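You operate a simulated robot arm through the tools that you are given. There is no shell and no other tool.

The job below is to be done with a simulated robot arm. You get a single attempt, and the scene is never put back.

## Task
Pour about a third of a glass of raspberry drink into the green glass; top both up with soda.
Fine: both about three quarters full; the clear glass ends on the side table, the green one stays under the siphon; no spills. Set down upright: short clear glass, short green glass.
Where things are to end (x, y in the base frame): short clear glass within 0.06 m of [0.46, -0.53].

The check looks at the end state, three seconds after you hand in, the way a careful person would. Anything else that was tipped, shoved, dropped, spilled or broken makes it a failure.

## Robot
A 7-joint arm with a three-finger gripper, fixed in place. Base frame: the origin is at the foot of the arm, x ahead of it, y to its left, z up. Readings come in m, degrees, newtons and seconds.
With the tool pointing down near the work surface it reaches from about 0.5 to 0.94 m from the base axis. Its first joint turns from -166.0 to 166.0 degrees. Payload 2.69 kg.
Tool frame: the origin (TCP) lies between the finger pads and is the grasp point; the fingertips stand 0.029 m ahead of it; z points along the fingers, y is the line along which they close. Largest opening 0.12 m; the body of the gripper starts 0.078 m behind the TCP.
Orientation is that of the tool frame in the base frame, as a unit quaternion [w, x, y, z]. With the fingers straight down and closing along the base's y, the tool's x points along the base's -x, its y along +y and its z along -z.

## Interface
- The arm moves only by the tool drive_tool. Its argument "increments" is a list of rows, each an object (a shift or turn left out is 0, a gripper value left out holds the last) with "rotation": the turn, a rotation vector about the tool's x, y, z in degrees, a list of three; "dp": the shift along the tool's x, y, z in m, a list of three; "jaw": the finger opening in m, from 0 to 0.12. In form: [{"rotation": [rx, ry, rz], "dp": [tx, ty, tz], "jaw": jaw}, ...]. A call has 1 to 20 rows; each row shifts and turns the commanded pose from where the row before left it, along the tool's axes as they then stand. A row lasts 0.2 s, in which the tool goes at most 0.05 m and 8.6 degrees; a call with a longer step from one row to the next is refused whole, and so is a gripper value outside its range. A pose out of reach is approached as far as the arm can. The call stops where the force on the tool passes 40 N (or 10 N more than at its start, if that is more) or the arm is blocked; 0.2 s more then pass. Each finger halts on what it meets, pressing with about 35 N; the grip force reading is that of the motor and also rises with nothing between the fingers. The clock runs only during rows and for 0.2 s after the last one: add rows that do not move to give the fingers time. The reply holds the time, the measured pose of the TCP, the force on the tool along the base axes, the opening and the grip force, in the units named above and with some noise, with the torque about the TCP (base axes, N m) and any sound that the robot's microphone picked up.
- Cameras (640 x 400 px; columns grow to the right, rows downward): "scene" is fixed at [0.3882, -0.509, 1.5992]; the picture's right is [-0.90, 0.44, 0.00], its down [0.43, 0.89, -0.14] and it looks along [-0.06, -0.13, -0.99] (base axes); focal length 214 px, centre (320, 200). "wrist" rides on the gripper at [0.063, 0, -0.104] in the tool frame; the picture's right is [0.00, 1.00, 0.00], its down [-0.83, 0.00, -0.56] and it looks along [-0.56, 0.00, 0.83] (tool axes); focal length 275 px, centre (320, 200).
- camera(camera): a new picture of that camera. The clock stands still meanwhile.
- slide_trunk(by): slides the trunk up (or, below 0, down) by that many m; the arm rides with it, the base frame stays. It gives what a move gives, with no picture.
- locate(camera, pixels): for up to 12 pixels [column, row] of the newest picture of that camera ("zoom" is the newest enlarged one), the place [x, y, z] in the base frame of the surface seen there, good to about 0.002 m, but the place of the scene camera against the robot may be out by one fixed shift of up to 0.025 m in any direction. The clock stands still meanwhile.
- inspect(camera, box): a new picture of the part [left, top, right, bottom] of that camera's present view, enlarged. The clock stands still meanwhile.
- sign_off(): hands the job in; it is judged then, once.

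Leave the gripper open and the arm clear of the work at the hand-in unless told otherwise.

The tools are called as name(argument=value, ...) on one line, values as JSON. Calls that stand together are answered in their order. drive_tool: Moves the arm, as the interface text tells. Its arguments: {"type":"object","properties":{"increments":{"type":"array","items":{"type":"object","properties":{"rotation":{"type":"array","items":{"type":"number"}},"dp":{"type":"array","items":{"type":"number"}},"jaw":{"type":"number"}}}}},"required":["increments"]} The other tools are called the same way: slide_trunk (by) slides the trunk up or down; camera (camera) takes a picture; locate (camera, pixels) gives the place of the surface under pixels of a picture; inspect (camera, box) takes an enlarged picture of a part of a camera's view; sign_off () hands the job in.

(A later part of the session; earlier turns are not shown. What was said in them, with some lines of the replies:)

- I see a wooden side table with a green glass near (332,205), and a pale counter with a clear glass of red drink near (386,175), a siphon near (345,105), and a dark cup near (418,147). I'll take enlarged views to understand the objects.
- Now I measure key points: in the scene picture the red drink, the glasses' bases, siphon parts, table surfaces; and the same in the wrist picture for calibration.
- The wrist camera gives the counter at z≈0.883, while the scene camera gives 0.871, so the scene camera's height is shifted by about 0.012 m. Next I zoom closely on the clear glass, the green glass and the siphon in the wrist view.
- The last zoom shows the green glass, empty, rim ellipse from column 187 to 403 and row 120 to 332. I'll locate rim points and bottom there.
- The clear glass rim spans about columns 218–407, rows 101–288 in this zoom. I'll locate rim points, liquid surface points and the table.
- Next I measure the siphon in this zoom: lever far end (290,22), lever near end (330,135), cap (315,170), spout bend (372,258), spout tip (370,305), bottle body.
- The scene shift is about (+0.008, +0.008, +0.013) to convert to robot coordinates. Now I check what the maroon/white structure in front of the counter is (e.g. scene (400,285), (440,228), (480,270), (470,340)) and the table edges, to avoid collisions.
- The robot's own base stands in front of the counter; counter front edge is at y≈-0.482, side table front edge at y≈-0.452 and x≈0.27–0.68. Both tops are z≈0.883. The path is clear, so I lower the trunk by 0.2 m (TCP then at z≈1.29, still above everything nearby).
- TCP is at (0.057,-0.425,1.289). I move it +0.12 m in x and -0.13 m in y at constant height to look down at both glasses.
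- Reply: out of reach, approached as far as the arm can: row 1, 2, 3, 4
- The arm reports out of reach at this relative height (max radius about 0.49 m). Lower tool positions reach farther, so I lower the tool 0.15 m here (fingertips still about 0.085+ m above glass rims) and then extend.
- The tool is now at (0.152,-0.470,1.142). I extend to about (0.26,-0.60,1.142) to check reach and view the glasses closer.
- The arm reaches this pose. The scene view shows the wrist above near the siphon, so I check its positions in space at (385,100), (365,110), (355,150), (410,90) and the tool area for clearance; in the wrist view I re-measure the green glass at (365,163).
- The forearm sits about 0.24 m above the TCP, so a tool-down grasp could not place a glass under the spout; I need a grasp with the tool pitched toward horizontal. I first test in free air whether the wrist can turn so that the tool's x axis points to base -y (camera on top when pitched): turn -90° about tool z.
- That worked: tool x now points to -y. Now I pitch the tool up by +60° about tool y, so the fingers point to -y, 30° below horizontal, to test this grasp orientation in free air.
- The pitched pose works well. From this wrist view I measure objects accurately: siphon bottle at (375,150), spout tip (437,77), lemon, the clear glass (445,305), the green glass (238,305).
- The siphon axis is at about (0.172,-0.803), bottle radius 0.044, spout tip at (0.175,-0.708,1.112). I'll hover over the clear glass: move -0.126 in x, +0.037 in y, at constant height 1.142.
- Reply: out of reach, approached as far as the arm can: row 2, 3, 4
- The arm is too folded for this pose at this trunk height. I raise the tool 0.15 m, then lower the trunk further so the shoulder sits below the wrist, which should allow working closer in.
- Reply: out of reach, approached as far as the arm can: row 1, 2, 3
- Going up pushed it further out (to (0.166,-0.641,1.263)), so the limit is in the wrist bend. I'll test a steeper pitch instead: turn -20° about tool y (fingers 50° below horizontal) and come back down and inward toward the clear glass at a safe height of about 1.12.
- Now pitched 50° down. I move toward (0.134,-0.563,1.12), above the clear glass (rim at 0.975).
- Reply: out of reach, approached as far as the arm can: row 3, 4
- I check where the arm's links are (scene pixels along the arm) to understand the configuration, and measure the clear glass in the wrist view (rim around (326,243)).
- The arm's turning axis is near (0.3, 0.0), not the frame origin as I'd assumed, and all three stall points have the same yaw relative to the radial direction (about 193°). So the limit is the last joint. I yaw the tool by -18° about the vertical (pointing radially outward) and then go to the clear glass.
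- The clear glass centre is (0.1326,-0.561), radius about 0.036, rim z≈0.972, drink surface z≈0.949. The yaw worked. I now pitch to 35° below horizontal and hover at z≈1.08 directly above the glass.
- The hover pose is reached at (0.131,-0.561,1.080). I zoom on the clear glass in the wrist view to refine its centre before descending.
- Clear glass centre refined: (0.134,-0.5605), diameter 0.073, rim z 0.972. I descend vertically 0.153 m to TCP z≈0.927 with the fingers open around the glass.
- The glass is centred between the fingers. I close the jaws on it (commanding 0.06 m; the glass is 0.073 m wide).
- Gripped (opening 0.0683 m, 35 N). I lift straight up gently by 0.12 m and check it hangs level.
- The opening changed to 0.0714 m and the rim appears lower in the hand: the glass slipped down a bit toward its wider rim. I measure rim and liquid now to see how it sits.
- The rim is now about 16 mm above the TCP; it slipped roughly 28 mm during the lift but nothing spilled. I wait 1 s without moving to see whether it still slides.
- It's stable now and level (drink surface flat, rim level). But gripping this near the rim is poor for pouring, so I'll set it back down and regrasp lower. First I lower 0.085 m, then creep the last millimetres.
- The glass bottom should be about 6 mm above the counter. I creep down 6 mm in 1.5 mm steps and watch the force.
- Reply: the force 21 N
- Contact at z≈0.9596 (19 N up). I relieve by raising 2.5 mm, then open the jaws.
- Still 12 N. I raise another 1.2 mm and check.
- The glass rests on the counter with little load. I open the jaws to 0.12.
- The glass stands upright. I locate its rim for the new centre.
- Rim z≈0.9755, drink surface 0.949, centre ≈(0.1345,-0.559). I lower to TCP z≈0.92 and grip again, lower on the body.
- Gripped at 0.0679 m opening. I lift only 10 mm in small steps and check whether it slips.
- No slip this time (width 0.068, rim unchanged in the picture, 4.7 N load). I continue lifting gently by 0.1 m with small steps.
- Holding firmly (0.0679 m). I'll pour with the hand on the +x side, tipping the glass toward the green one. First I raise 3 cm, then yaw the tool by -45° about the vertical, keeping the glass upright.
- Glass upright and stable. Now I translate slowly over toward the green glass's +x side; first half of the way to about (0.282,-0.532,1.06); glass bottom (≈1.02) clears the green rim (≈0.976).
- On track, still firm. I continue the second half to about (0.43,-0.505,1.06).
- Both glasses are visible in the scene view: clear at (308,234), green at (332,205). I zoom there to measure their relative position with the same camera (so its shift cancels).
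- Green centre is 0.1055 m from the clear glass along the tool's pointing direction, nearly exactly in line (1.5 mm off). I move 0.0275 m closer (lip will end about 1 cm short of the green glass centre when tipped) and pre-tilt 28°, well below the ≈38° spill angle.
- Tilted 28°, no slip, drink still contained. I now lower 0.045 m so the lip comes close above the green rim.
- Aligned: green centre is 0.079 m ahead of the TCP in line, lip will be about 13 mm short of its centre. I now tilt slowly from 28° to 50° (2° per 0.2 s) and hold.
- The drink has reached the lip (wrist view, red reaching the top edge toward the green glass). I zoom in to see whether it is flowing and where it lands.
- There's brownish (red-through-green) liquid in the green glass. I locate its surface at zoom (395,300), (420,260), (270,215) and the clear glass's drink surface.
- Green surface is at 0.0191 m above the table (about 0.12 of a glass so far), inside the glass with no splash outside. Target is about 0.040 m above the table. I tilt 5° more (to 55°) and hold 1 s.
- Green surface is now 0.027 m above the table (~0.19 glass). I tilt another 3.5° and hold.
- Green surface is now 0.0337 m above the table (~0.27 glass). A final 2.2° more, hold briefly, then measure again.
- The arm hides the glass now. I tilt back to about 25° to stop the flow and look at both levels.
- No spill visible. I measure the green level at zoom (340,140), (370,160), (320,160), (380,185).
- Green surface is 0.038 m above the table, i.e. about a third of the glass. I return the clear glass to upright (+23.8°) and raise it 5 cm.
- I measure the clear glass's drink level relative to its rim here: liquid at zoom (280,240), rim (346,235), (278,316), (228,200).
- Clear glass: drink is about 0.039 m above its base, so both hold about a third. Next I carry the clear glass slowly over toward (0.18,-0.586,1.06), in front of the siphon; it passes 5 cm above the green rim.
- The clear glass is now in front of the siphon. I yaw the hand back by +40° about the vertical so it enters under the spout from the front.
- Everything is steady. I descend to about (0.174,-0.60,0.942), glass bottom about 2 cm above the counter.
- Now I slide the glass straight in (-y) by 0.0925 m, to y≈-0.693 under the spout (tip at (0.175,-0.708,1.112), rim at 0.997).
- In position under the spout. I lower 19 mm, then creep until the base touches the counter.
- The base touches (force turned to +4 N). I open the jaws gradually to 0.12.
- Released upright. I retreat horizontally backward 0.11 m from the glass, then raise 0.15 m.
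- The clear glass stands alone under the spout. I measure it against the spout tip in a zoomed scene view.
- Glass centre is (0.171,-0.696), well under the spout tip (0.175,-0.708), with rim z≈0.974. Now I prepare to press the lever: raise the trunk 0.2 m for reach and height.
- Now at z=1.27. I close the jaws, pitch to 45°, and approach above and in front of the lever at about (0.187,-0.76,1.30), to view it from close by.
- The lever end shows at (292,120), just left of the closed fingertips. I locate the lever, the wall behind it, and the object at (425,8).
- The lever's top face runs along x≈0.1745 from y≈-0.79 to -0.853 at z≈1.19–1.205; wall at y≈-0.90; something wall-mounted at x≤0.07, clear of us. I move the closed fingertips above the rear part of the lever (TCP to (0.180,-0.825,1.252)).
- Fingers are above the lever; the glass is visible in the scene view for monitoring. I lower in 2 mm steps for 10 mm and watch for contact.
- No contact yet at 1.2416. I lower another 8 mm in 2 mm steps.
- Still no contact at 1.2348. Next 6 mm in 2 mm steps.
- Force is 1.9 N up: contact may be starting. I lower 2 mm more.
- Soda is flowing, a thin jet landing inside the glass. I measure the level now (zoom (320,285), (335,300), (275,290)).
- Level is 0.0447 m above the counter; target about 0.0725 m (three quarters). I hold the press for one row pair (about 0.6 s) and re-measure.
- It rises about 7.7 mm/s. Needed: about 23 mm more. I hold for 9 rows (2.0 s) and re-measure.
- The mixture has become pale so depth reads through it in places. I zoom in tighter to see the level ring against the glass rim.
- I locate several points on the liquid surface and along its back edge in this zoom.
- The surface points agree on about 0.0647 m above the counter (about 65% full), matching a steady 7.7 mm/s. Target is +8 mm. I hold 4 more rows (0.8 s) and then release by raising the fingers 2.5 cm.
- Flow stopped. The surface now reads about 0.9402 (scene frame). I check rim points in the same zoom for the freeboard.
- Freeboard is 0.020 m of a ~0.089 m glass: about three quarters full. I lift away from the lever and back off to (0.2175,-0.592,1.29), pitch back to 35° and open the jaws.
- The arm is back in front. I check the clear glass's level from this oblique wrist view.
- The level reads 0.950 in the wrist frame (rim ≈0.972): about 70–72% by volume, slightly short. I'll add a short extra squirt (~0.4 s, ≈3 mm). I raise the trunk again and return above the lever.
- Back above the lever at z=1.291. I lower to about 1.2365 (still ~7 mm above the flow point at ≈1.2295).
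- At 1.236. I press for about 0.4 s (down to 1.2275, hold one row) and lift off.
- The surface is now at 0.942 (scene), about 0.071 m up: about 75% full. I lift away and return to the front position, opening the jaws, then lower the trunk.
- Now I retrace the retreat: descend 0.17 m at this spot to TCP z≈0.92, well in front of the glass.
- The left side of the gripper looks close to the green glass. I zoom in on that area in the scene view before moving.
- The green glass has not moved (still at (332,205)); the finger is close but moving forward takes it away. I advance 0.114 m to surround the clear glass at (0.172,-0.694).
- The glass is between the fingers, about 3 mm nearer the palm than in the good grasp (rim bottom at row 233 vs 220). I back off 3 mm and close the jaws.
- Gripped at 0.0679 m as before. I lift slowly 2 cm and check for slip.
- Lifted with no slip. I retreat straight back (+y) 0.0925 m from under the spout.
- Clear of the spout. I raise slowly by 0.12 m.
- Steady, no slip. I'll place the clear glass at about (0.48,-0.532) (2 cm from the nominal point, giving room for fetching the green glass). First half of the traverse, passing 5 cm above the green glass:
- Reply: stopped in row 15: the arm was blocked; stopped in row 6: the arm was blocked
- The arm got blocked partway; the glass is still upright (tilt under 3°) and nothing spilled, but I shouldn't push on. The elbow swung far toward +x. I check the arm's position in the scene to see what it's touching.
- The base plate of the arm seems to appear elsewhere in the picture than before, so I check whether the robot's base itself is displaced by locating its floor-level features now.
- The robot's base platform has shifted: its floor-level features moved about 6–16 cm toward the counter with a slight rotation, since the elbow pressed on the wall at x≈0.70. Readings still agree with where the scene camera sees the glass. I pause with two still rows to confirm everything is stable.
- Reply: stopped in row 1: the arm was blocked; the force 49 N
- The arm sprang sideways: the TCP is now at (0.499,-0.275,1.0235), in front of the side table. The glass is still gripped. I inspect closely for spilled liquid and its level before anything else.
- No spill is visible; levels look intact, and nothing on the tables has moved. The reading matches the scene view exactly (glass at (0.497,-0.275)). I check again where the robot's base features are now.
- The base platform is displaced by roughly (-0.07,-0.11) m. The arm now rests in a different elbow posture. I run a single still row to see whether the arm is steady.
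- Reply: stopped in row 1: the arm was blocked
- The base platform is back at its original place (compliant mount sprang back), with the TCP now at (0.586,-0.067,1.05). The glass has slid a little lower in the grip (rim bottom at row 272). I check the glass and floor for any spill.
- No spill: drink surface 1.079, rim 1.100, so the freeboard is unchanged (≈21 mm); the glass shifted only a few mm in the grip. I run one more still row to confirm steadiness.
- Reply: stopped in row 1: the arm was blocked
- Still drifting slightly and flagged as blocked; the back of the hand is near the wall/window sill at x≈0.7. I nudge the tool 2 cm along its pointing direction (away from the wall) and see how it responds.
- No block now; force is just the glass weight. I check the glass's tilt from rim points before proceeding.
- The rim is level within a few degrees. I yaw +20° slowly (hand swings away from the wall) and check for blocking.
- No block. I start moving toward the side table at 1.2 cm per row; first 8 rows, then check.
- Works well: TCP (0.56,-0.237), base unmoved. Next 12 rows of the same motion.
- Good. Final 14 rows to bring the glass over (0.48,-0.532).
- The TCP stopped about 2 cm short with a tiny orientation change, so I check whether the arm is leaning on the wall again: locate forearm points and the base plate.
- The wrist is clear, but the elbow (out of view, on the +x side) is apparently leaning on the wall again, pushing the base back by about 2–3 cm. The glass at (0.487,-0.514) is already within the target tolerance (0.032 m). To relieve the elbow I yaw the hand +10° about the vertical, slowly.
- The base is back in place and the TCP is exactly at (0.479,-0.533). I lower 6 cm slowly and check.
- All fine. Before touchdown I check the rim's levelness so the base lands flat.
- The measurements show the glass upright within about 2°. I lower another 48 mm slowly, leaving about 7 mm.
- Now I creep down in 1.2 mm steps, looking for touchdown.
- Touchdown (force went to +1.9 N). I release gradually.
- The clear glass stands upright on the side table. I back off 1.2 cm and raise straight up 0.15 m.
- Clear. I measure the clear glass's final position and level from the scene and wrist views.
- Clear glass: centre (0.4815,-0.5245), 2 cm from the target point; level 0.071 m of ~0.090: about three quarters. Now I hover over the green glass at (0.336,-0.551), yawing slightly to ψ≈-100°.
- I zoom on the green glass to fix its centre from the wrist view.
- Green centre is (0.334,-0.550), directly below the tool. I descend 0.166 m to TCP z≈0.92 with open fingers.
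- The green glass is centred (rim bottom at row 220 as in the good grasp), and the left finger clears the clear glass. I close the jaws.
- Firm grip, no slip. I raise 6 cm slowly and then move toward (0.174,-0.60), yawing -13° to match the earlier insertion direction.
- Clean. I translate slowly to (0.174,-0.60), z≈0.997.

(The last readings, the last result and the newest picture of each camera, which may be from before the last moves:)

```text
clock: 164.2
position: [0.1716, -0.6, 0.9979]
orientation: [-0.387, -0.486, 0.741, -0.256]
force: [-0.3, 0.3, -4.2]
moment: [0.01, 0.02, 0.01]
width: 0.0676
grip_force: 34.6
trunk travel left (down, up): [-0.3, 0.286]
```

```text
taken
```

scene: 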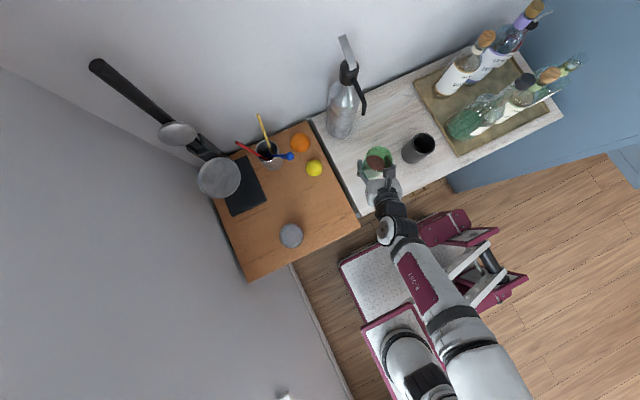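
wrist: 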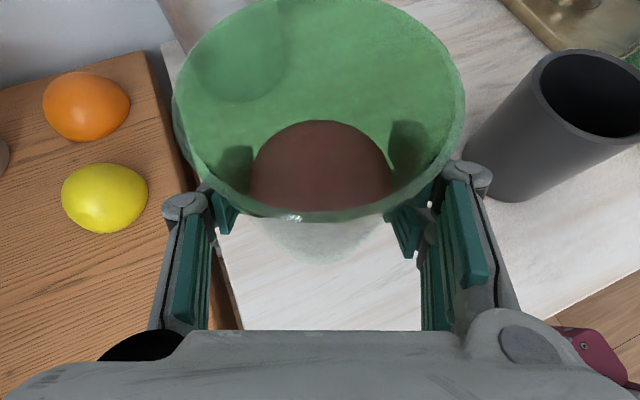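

Same entry point as before. I lower 5.6 cm, then slide straight in under the spout.

drive_tool(increments=[{"dp": [-0.00383, 0, 0.00267]}, {"dp": [-0.00767, 0, 0.00533]}, {"dp": [-0.00767, 0, 0.00533]}, {"dp": [-0.00767, 0, 0.00533]}, {"dp": [-0.00767, 0, 0.00533]}, {"dp": [-0.00767, 0, 0.00533]}, {"dp": [-0.00383, 0, 0.00267]}, {"dp": [0, 0, 0]}])

drive_tool(increments=[{"dp": [0.0027, -0.00214, 0.00389]}, {"dp": [0.0054, -0.00428, 0.00777]}, {"dp": [0.0054, -0.00428, 0.00777]}, {"dp": [0.0054, -0.00428, 0.00777]}, {"dp": [0.0054, -0.00428, 0.00777]}, {"dp": [0.0054, -0.00428, 0.00777]}, {"dp": [0.0054, -0.00428, 0.00777]}, {"dp": [0.0054, -0.00428, 0.00777]}, {"dp": [0.0054, -0.00428, 0.00777]}, {"dp": [0.0027, -0.00214, 0.00389]}, {"dp": [0, 0, 0]}])

inspect(camera="scene", box=[310, 50, 430, 190])

```text
clock: 166.1
position: [0.1737, -0.5999, 0.9417]
orientation: [-0.386, -0.486, 0.741, -0.256]
force: [-0.3, 0.1, -3.3]
moment: [0.02, -0.04, 0.01]
width: 0.0676
grip_force: 34.6
trunk travel left (down, up): [-0.3, 0.286]
```

```text
clock: 168.4
position: [0.1742, -0.6946, 0.9413]
orientation: [-0.386, -0.486, 0.741, -0.256]
force: [0.2, 0.0, -3.5]
moment: [0.04, 0.01, -0.03]
width: 0.0675
grip_force: 34.5
trunk travel left (down, up): [-0.3, 0.286]
```

```text
2.86 times, centred on (370, 120) of scene
```

zoom: 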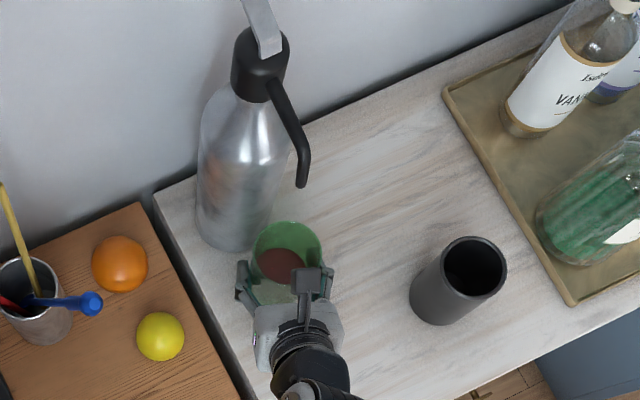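

In place under the spout. I lower 18 mm, then creep to touchdown.

drive_tool(increments=[{"dp": [-0.004, 0, 0.0028]}, {"dp": [-0.004, 0, 0.0028]}, {"dp": [-0.004, 0, 0.0028]}, {"dp": [-0.0029, 0, 0.002]}, {"dp": [0, 0, 0]}, {"dp": [-0.00082, 0, 0.00057]}, {"dp": [-0.00082, 0, 0.00057]}])

```text
clock: 170.1
position: [0.174, -0.694, 0.9214]
orientation: [-0.386, -0.486, 0.741, -0.256]
force: [0.2, 0.6, -2.6]
moment: [0.03, -0.01, -0.01]
width: 0.0675
grip_force: 34.7
trunk travel left (down, up): [-0.3, 0.286]
```

drive_tool(increments=[{"dp": [-0.00082, 0, 0.00057]}, {"dp": [-0.00082, 0, 0.00057]}])

```text
clock: 170.7
position: [0.1745, -0.6948, 0.9197]
orientation: [-0.386, -0.486, 0.74, -0.257]
force: [0.7, 1.3, 3.8]
moment: [0.01, -0.24, 0.08]
width: 0.0674
grip_force: 35.1
trunk travel left (down, up): [-0.3, 0.286]
```

Touchdown (force +3.8 N). I release gradually and check.

drive_tool(increments=[{"jaw": 0.072}, {"jaw": 0.076}, {"jaw": 0.085}, {"jaw": 0.1}, {"jaw": 0.12}, {"jaw": 0.12}])

camera(camera="wrist")

```text
clock: 172.1
position: [0.1749, -0.6937, 0.9196]
orientation: [-0.386, -0.486, 0.741, -0.257]
force: [-1.0, 0.1, -0.2]
moment: [-0.03, -0.05, 0.02]
width: 0.1198
grip_force: 0.1
trunk travel left (down, up): [-0.3, 0.286]
```

```text
taken
```

wrist: 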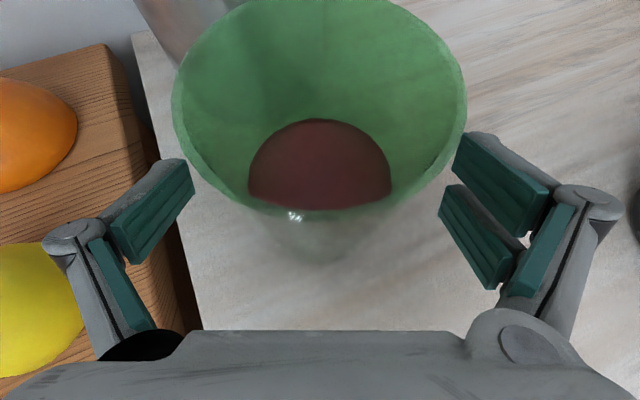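

Green glass released upright. I retreat backward 0.11 m and raise 0.15 m as before, then raise the trunk 0.2 m.

drive_tool(increments=[{"dp": [-0.0057, 0, -0.0082]}, {"dp": [-0.0114, 0, -0.0164]}, {"dp": [-0.0114, 0, -0.0164]}, {"dp": [-0.0114, 0, -0.0164]}, {"dp": [-0.0114, 0, -0.0164]}, {"dp": [-0.0114, 0, -0.0164]}, {"dp": [0.0205, 0, -0.0143]}, {"dp": [0.0205, 0, -0.0143]}, {"dp": [0.0205, 0, -0.0143]}, {"dp": [0.0205, 0, -0.0143]}, {"dp": [0.0205, 0, -0.0143]}, {"dp": [0.0205, 0, -0.0143]}, {"dp": [0, 0, 0]}])

slide_trunk(by=0.2)

camera(camera="scene")

```text
clock: 174.8
position: [0.2181, -0.5929, 1.07]
orientation: [-0.386, -0.486, 0.741, -0.257]
force: [-0.5, -0.3, 0.1]
moment: [0.03, -0.03, 0.03]
width: 0.1198
grip_force: 0.1
trunk travel left (down, up): [-0.3, 0.286]
```

```text
clock: 177.0
position: [0.2183, -0.5928, 1.2693]
orientation: [-0.385, -0.486, 0.741, -0.256]
force: [-0.7, 0.3, -0.3]
moment: [-0.01, 0.0, -0.02]
width: 0.1201
grip_force: 0.0
trunk travel left (down, up): [-0.5, 0.086]
```

```text
taken
```

scene: 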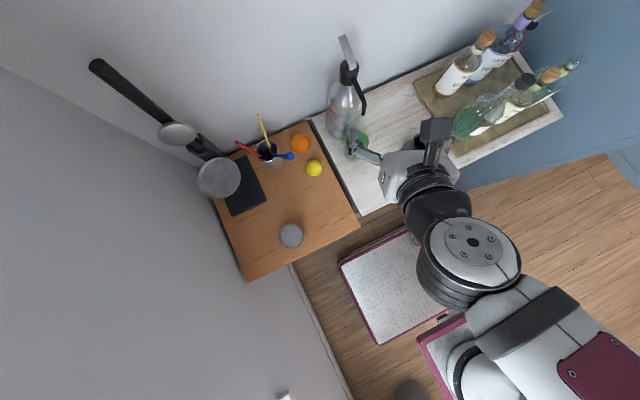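

Now the same approach to the lever: close jaws, pitch to 45°, move above the lever at z≈1.29.

drive_tool(increments=[{"rotation": [0, -5.1, 0], "jaw": 0.06}, {"rotation": [0, -5.1, 0], "jaw": 0.0}, {"dp": [0.02219, -0.00699, 0.01835], "jaw": 0.0}, {"dp": [0.02219, -0.00699, 0.01835]}, {"dp": [0.02219, -0.00699, 0.01835]}, {"dp": [0.02219, -0.00699, 0.01835]}, {"dp": [0.02219, -0.00699, 0.01835]}, {"dp": [0.02219, -0.00699, 0.01835]}, {"dp": [0.02219, -0.00699, 0.01835]}, {"dp": [0.02219, -0.00699, 0.01835]}, {"dp": [0, 0, 0]}])

inspect(camera="scene", box=[310, 20, 430, 170])

camera(camera="wrist")

```text
clock: 179.4
position: [0.1795, -0.8262, 1.2914]
orientation: [-0.318, -0.507, 0.773, -0.212]
force: [0.2, -0.1, -0.2]
moment: [-0.04, 0.0, -0.02]
width: 0.0
grip_force: 28.2
trunk travel left (down, up): [-0.5, 0.086]
```

```text
2.67 times, centred on (370, 95) of scene
```

zoom: 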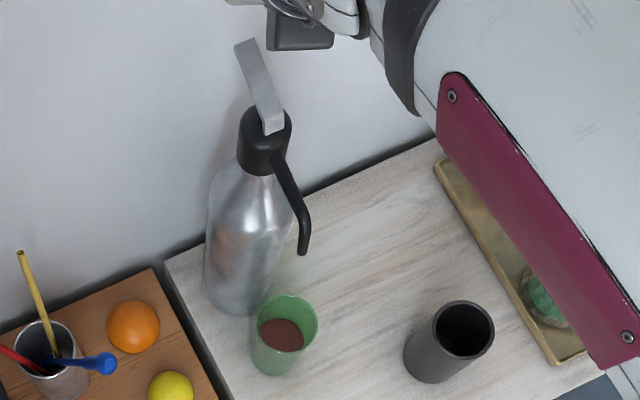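

```text
taken
```

wrist: 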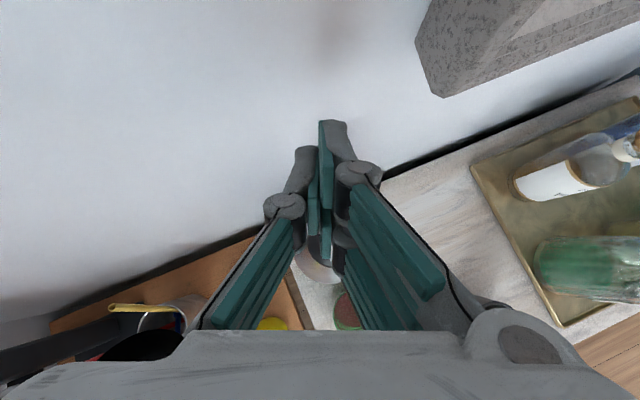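

Ready above the lever. I record the green glass's starting level first.

inspect(camera="scene", box=[340, 125, 372, 162])

locate(camera="zoom", pixels=[[310, 230], [340, 240], [280, 230], [320, 260], [325, 297], [360, 65], [300, 70], [465, 180], [222, 180], [560, 300]])

```text
10.81 times, centred on (356, 144) of scene
```

zoom: 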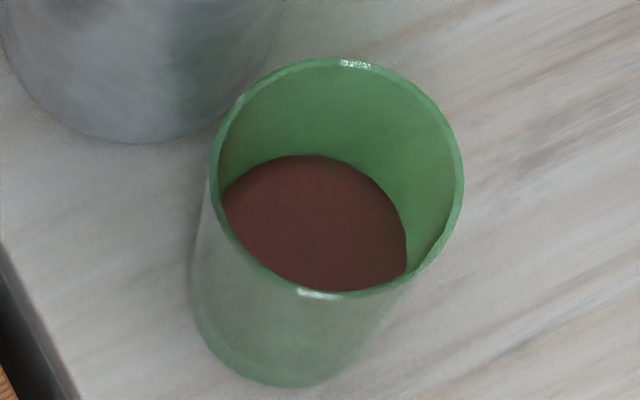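

```text
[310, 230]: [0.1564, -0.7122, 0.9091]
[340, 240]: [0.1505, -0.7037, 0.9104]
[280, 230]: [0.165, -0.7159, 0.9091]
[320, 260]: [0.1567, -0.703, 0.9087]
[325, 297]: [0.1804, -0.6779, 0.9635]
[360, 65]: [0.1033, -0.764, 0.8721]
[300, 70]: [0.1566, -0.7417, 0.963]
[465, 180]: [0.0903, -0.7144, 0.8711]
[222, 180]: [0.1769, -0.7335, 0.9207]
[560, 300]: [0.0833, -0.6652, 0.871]
```

Green level is 0.0382 m above the counter; target about 0.071 m, i.e. about 4.2 s of flow. I lower to 1.236, just above the flow point.

drive_tool(increments=[{"dp": [-0.0096, 0, 0.0096]}, {"dp": [-0.0096, 0, 0.0096]}, {"dp": [-0.0096, 0, 0.0096]}, {"dp": [-0.0096, 0, 0.0096]}, {"dp": [0, 0, 0]}])

```text
clock: 180.6
position: [0.1782, -0.8271, 1.2358]
orientation: [-0.318, -0.507, 0.772, -0.212]
force: [0.6, -0.1, 0.1]
moment: [0.01, -0.01, -0.03]
width: 0.0
grip_force: 28.2
trunk travel left (down, up): [-0.5, 0.086]
```

I press to about 1.2275 and check that the jet lands inside the green glass.

drive_tool(increments=[{"dp": [-0.00424, 0, 0.00424]}, {"dp": [-0.00177, 0, 0.00177]}])

inspect(camera="scene", box=[320, 80, 400, 170])

locate(camera="zoom", pixels=[[300, 290], [320, 300], [290, 300], [310, 280]])

```text
clock: 181.2
position: [0.177, -0.8259, 1.2279]
orientation: [-0.319, -0.507, 0.772, -0.213]
force: [-0.2, 0.0, 1.5]
moment: [0.0, -0.03, 0.01]
width: 0.0001
grip_force: 28.8
trunk travel left (down, up): [-0.5, 0.086]
```

```text
4.44 times, centred on (360, 125) of scene
```

zoom: 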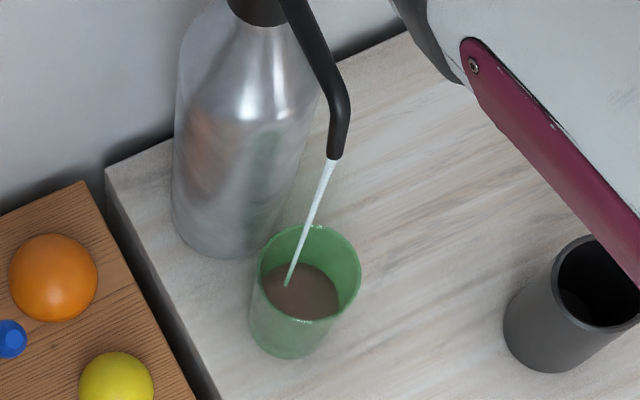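

```text
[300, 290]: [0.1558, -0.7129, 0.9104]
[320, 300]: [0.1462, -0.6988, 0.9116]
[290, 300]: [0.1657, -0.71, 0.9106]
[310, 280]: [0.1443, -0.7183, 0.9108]
```

The jet lands inside. Level 0.9108 now; I hold 11 rows (2.4 s) and re-measure.

drive_tool(increments=[{"dp": [0, 0, 0]}, {"dp": [0, 0, 0]}, {"dp": [0, 0, 0]}, {"dp": [0, 0, 0]}, {"dp": [0, 0, 0]}, {"dp": [0, 0, 0]}, {"dp": [0, 0, 0]}, {"dp": [0, 0, 0]}, {"dp": [0, 0, 0]}, {"dp": [0, 0, 0]}, {"dp": [0, 0, 0]}])

inspect(camera="scene", box=[340, 125, 372, 162])

locate(camera="zoom", pixels=[[310, 230], [340, 240], [280, 230], [320, 260], [340, 180], [360, 200], [260, 190], [400, 220], [340, 150], [300, 270]])

```text
clock: 183.6
position: [0.1797, -0.8262, 1.2285]
orientation: [-0.319, -0.507, 0.772, -0.212]
force: [0.0, 0.4, 3.1]
moment: [0.0, -0.05, 0.03]
width: 0.0
grip_force: 28.5
trunk travel left (down, up): [-0.5, 0.086]
```

```text
10.81 times, centred on (356, 144) of scene
```

zoom: 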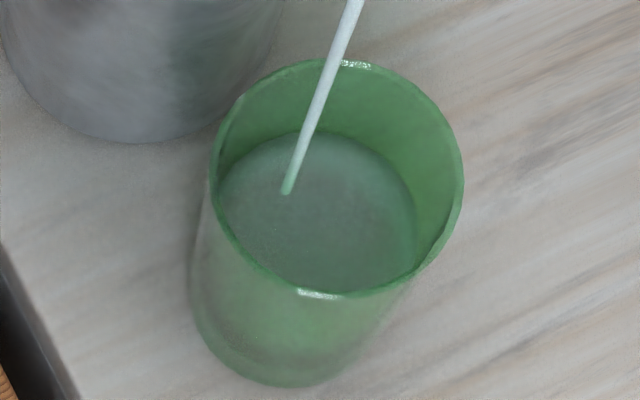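

```text
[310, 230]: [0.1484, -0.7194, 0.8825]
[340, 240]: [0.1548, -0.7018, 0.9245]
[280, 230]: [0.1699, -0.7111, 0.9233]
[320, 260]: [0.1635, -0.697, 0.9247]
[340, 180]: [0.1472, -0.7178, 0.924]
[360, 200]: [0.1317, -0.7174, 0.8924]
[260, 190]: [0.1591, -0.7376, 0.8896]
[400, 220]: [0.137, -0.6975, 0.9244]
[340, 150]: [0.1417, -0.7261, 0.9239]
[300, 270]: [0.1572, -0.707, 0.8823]
```

Level 0.9243, rate about 5.6 mm/s this time. I hold another 11 rows (2.4 s), then re-measure.

drive_tool(increments=[{"dp": [0, 0, 0]}, {"dp": [0, 0, 0]}, {"dp": [0, 0, 0]}, {"dp": [0, 0, 0]}, {"dp": [0, 0, 0]}, {"dp": [0, 0, 0]}, {"dp": [0, 0, 0]}, {"dp": [0, 0, 0]}, {"dp": [0, 0, 0]}, {"dp": [0, 0, 0]}, {"dp": [0, 0, 0]}])

inspect(camera="scene", box=[340, 125, 372, 162])

locate(camera="zoom", pixels=[[310, 230], [340, 240], [280, 230], [320, 260], [340, 180], [360, 200], [260, 190], [400, 220], [340, 140], [300, 270], [240, 200], [350, 220]])

```text
clock: 186.0
position: [0.1769, -0.8254, 1.2288]
orientation: [-0.319, -0.507, 0.772, -0.212]
force: [0.3, 0.5, 2.5]
moment: [0.01, 0.01, -0.02]
width: 0.0
grip_force: 28.7
trunk travel left (down, up): [-0.5, 0.086]
```

```text
10.81 times, centred on (356, 144) of scene
```

zoom: 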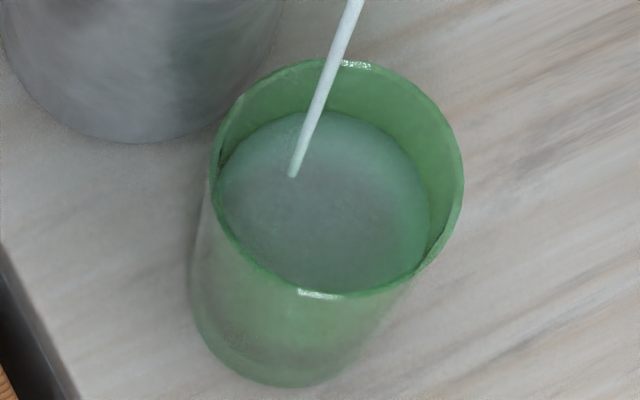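

```text
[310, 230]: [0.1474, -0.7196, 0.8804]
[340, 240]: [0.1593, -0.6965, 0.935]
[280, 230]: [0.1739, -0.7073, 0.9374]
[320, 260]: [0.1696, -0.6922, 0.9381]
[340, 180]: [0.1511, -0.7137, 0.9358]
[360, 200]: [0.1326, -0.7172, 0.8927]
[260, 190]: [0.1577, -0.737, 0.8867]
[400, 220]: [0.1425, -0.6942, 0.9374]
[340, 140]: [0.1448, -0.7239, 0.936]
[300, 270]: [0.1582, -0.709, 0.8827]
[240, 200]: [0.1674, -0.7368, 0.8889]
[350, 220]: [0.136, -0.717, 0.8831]
```

Level 0.9366 (about 68%). Need about 7 mm more (≈1.35 s): hold 6 rows, then lift off.

drive_tool(increments=[{"dp": [0, 0, 0]}, {"dp": [0, 0, 0]}, {"dp": [0, 0, 0]}, {"dp": [0, 0, 0]}, {"dp": [0, 0, 0]}, {"dp": [0, 0, 0]}, {"dp": [0.0085, 0, -0.0085]}, {"dp": [0.0085, 0, -0.0085]}, {"dp": [0, 0, 0]}])

inspect(camera="scene", box=[340, 125, 372, 162])

locate(camera="zoom", pixels=[[340, 240], [280, 230], [320, 260], [340, 180], [400, 220], [340, 130], [325, 297], [300, 70], [355, 160], [300, 160], [380, 180], [290, 200]])

```text
clock: 188.0
position: [0.1783, -0.8255, 1.2522]
orientation: [-0.318, -0.507, 0.773, -0.212]
force: [-0.9, 0.0, -0.5]
moment: [0.02, 0.02, 0.04]
width: 0.0
grip_force: 28.7
trunk travel left (down, up): [-0.5, 0.086]
```

```text
10.81 times, centred on (356, 144) of scene
```

zoom: 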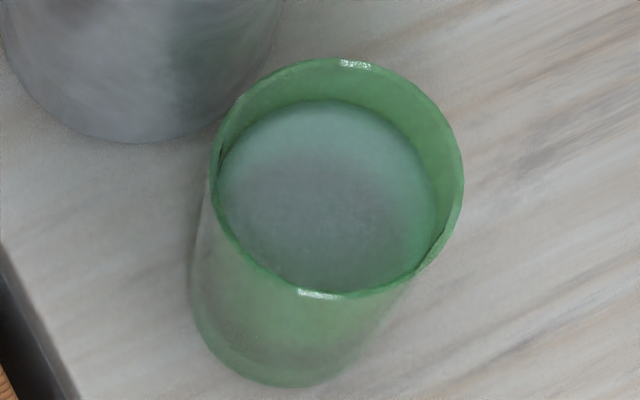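

```text
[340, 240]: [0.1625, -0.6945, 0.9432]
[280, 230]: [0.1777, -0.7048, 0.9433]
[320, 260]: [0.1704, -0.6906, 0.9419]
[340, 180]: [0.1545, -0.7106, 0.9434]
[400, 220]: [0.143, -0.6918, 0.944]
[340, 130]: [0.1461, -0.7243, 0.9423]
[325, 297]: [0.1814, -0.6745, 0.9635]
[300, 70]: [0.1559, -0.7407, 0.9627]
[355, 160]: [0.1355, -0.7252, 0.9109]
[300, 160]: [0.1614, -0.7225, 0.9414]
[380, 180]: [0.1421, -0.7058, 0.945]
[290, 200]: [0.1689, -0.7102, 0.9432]
```

Flow stopped; green surface 0.943 with rim 0.963: freeboard 20 mm, about three quarters full, no spills visible. I lift away from the lever, back off and open the gripper.

drive_tool(increments=[{"dp": [0.0141, 0, -0.0141]}, {"dp": [0.0141, 0, -0.0141]}, {"dp": [-0.0204, 0.0071, -0.0204]}, {"dp": [-0.0204, 0.0071, -0.0204]}, {"dp": [-0.0204, 0.0071, -0.0204]}, {"dp": [-0.0204, 0.0071, -0.0204]}, {"dp": [-0.0204, 0.0071, -0.0204]}, {"dp": [-0.0204, 0.0071, -0.0204]}, {"dp": [-0.0204, 0.0071, -0.0204]}, {"dp": [-0.0204, 0.0071, -0.0204]}, {"dp": [0, 0, 0], "jaw": 0.06}, {"dp": [0, 0, 0], "jaw": 0.12}, {"dp": [0, 0, 0], "jaw": 0.12}])

camera(camera="scene")

camera(camera="wrist")

```text
clock: 190.8
position: [0.216, -0.5921, 1.2914]
orientation: [-0.319, -0.507, 0.772, -0.213]
force: [-0.6, -0.5, -0.2]
moment: [0.02, 0.0, -0.01]
width: 0.1201
grip_force: 0.1
trunk travel left (down, up): [-0.5, 0.086]
```

```text
taken
```

scene: 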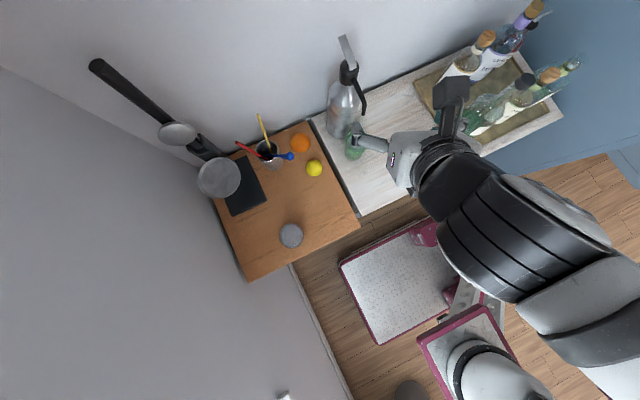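

```text
taken
```

wrist: 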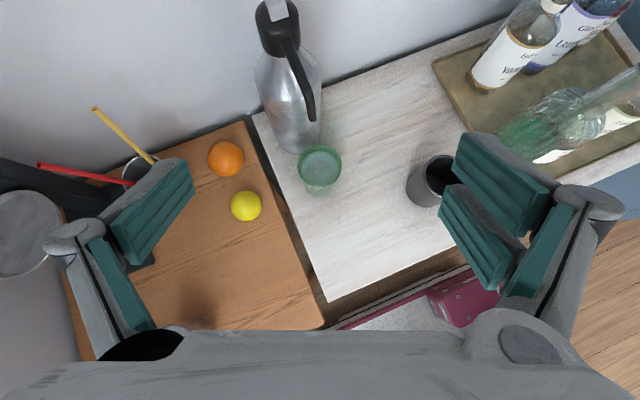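

Everything is in order. I pull the hand back another 7 cm toward the robot and raise the trunk 8 cm so the arm is well clear.

drive_tool(increments=[{"dp": [-0.0165, 0, -0.0165]}, {"dp": [-0.0165, 0, -0.0165]}, {"dp": [-0.0165, 0, -0.0165]}, {"dp": [0, 0, 0]}])

slide_trunk(by=0.08)

camera(camera="scene")

camera(camera="wrist")

```text
clock: 191.8
position: [0.2457, -0.5274, 1.2931]
orientation: [-0.319, -0.507, 0.772, -0.212]
force: [0.7, 0.4, -1.0]
moment: [-0.03, -0.02, -0.02]
width: 0.1201
grip_force: 0.1
trunk travel left (down, up): [-0.5, 0.086]
```

```text
clock: 193.0
position: [0.2455, -0.5262, 1.3703]
orientation: [-0.319, -0.506, 0.773, -0.211]
force: [0.7, 0.6, 0.2]
moment: [0.0, 0.02, -0.03]
width: 0.1201
grip_force: 0.1
trunk travel left (down, up): [-0.58, 0.006]
```

```text
taken
```

scene: 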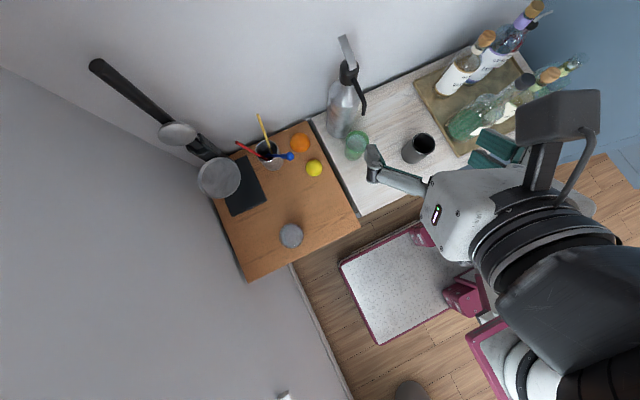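

```text
taken
```

wrist: 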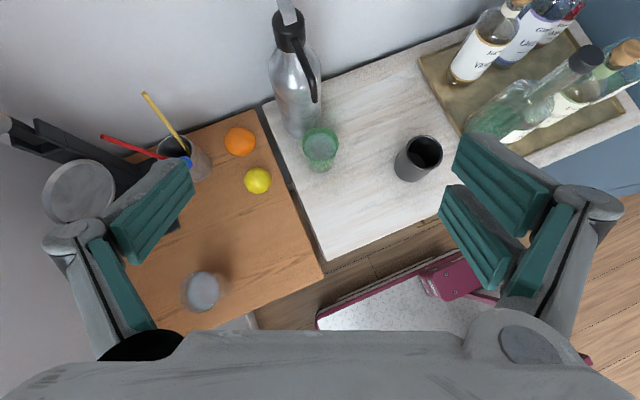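

Final check: I zoom on both glasses and the surfaces for drips.

inspect(camera="scene", box=[250, 90, 400, 260])

inspect(camera="wrist", box=[130, 60, 360, 330])

```text
2.35 times, centred on (325, 175) of scene
```

zoom: 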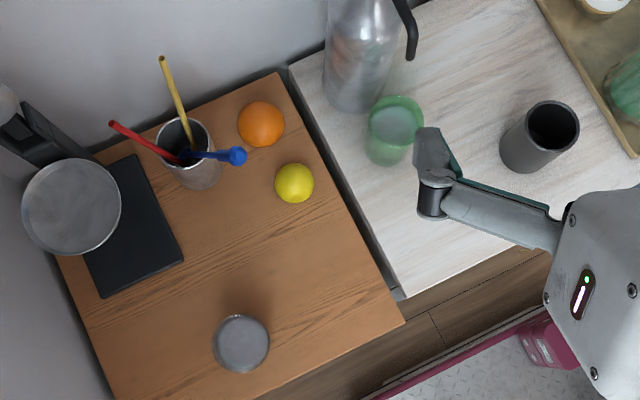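

```text
1.48 times, centred on (245, 195) of wrist
```

zoom: 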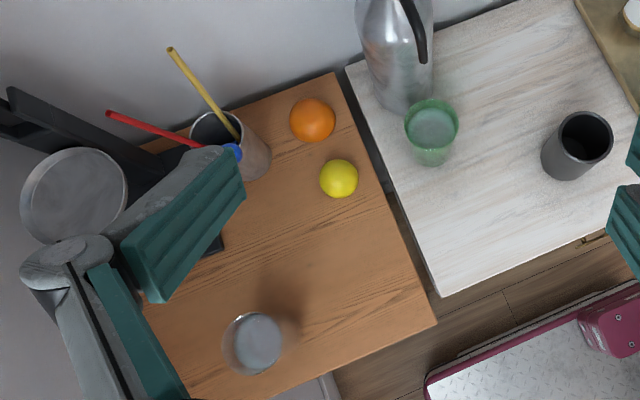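

Both surfaces look dry. The clear glass stands upright on the side table at about (0.48,-0.525) and the green one upright under the spout, each about three quarters full. The other objects look unmoved, the gripper is open and the arm is clear. I hand in.

sign_off()

```text
The job is handed in.
```

The job is handed in: both glasses hold raspberry drink topped up with soda, each about three quarters full.

- **Pour:** About a third of a glass went from the clear glass into the green one.
- **Clear glass:** It stands upright on the side table at about (0.48, -0.525), roughly 0.02 m from the target point.
- **Green glass:** It stands upright under the siphon spout.
- **Spills and other objects:** I saw no drips on either surface in the final pictures, and the siphon, fruit, cups and bottles look where they were.

One thing went wrong on the way. While I was carrying the full clear glass to the side table, the arm was blocked, most likely with its elbow against the wall. Its base shifted by roughly 0.1 m and then sprang back, which swung the glass about half a metre. The glass stayed in the grip and its level did not change.

The gripper is open and the arm is clear of the work.
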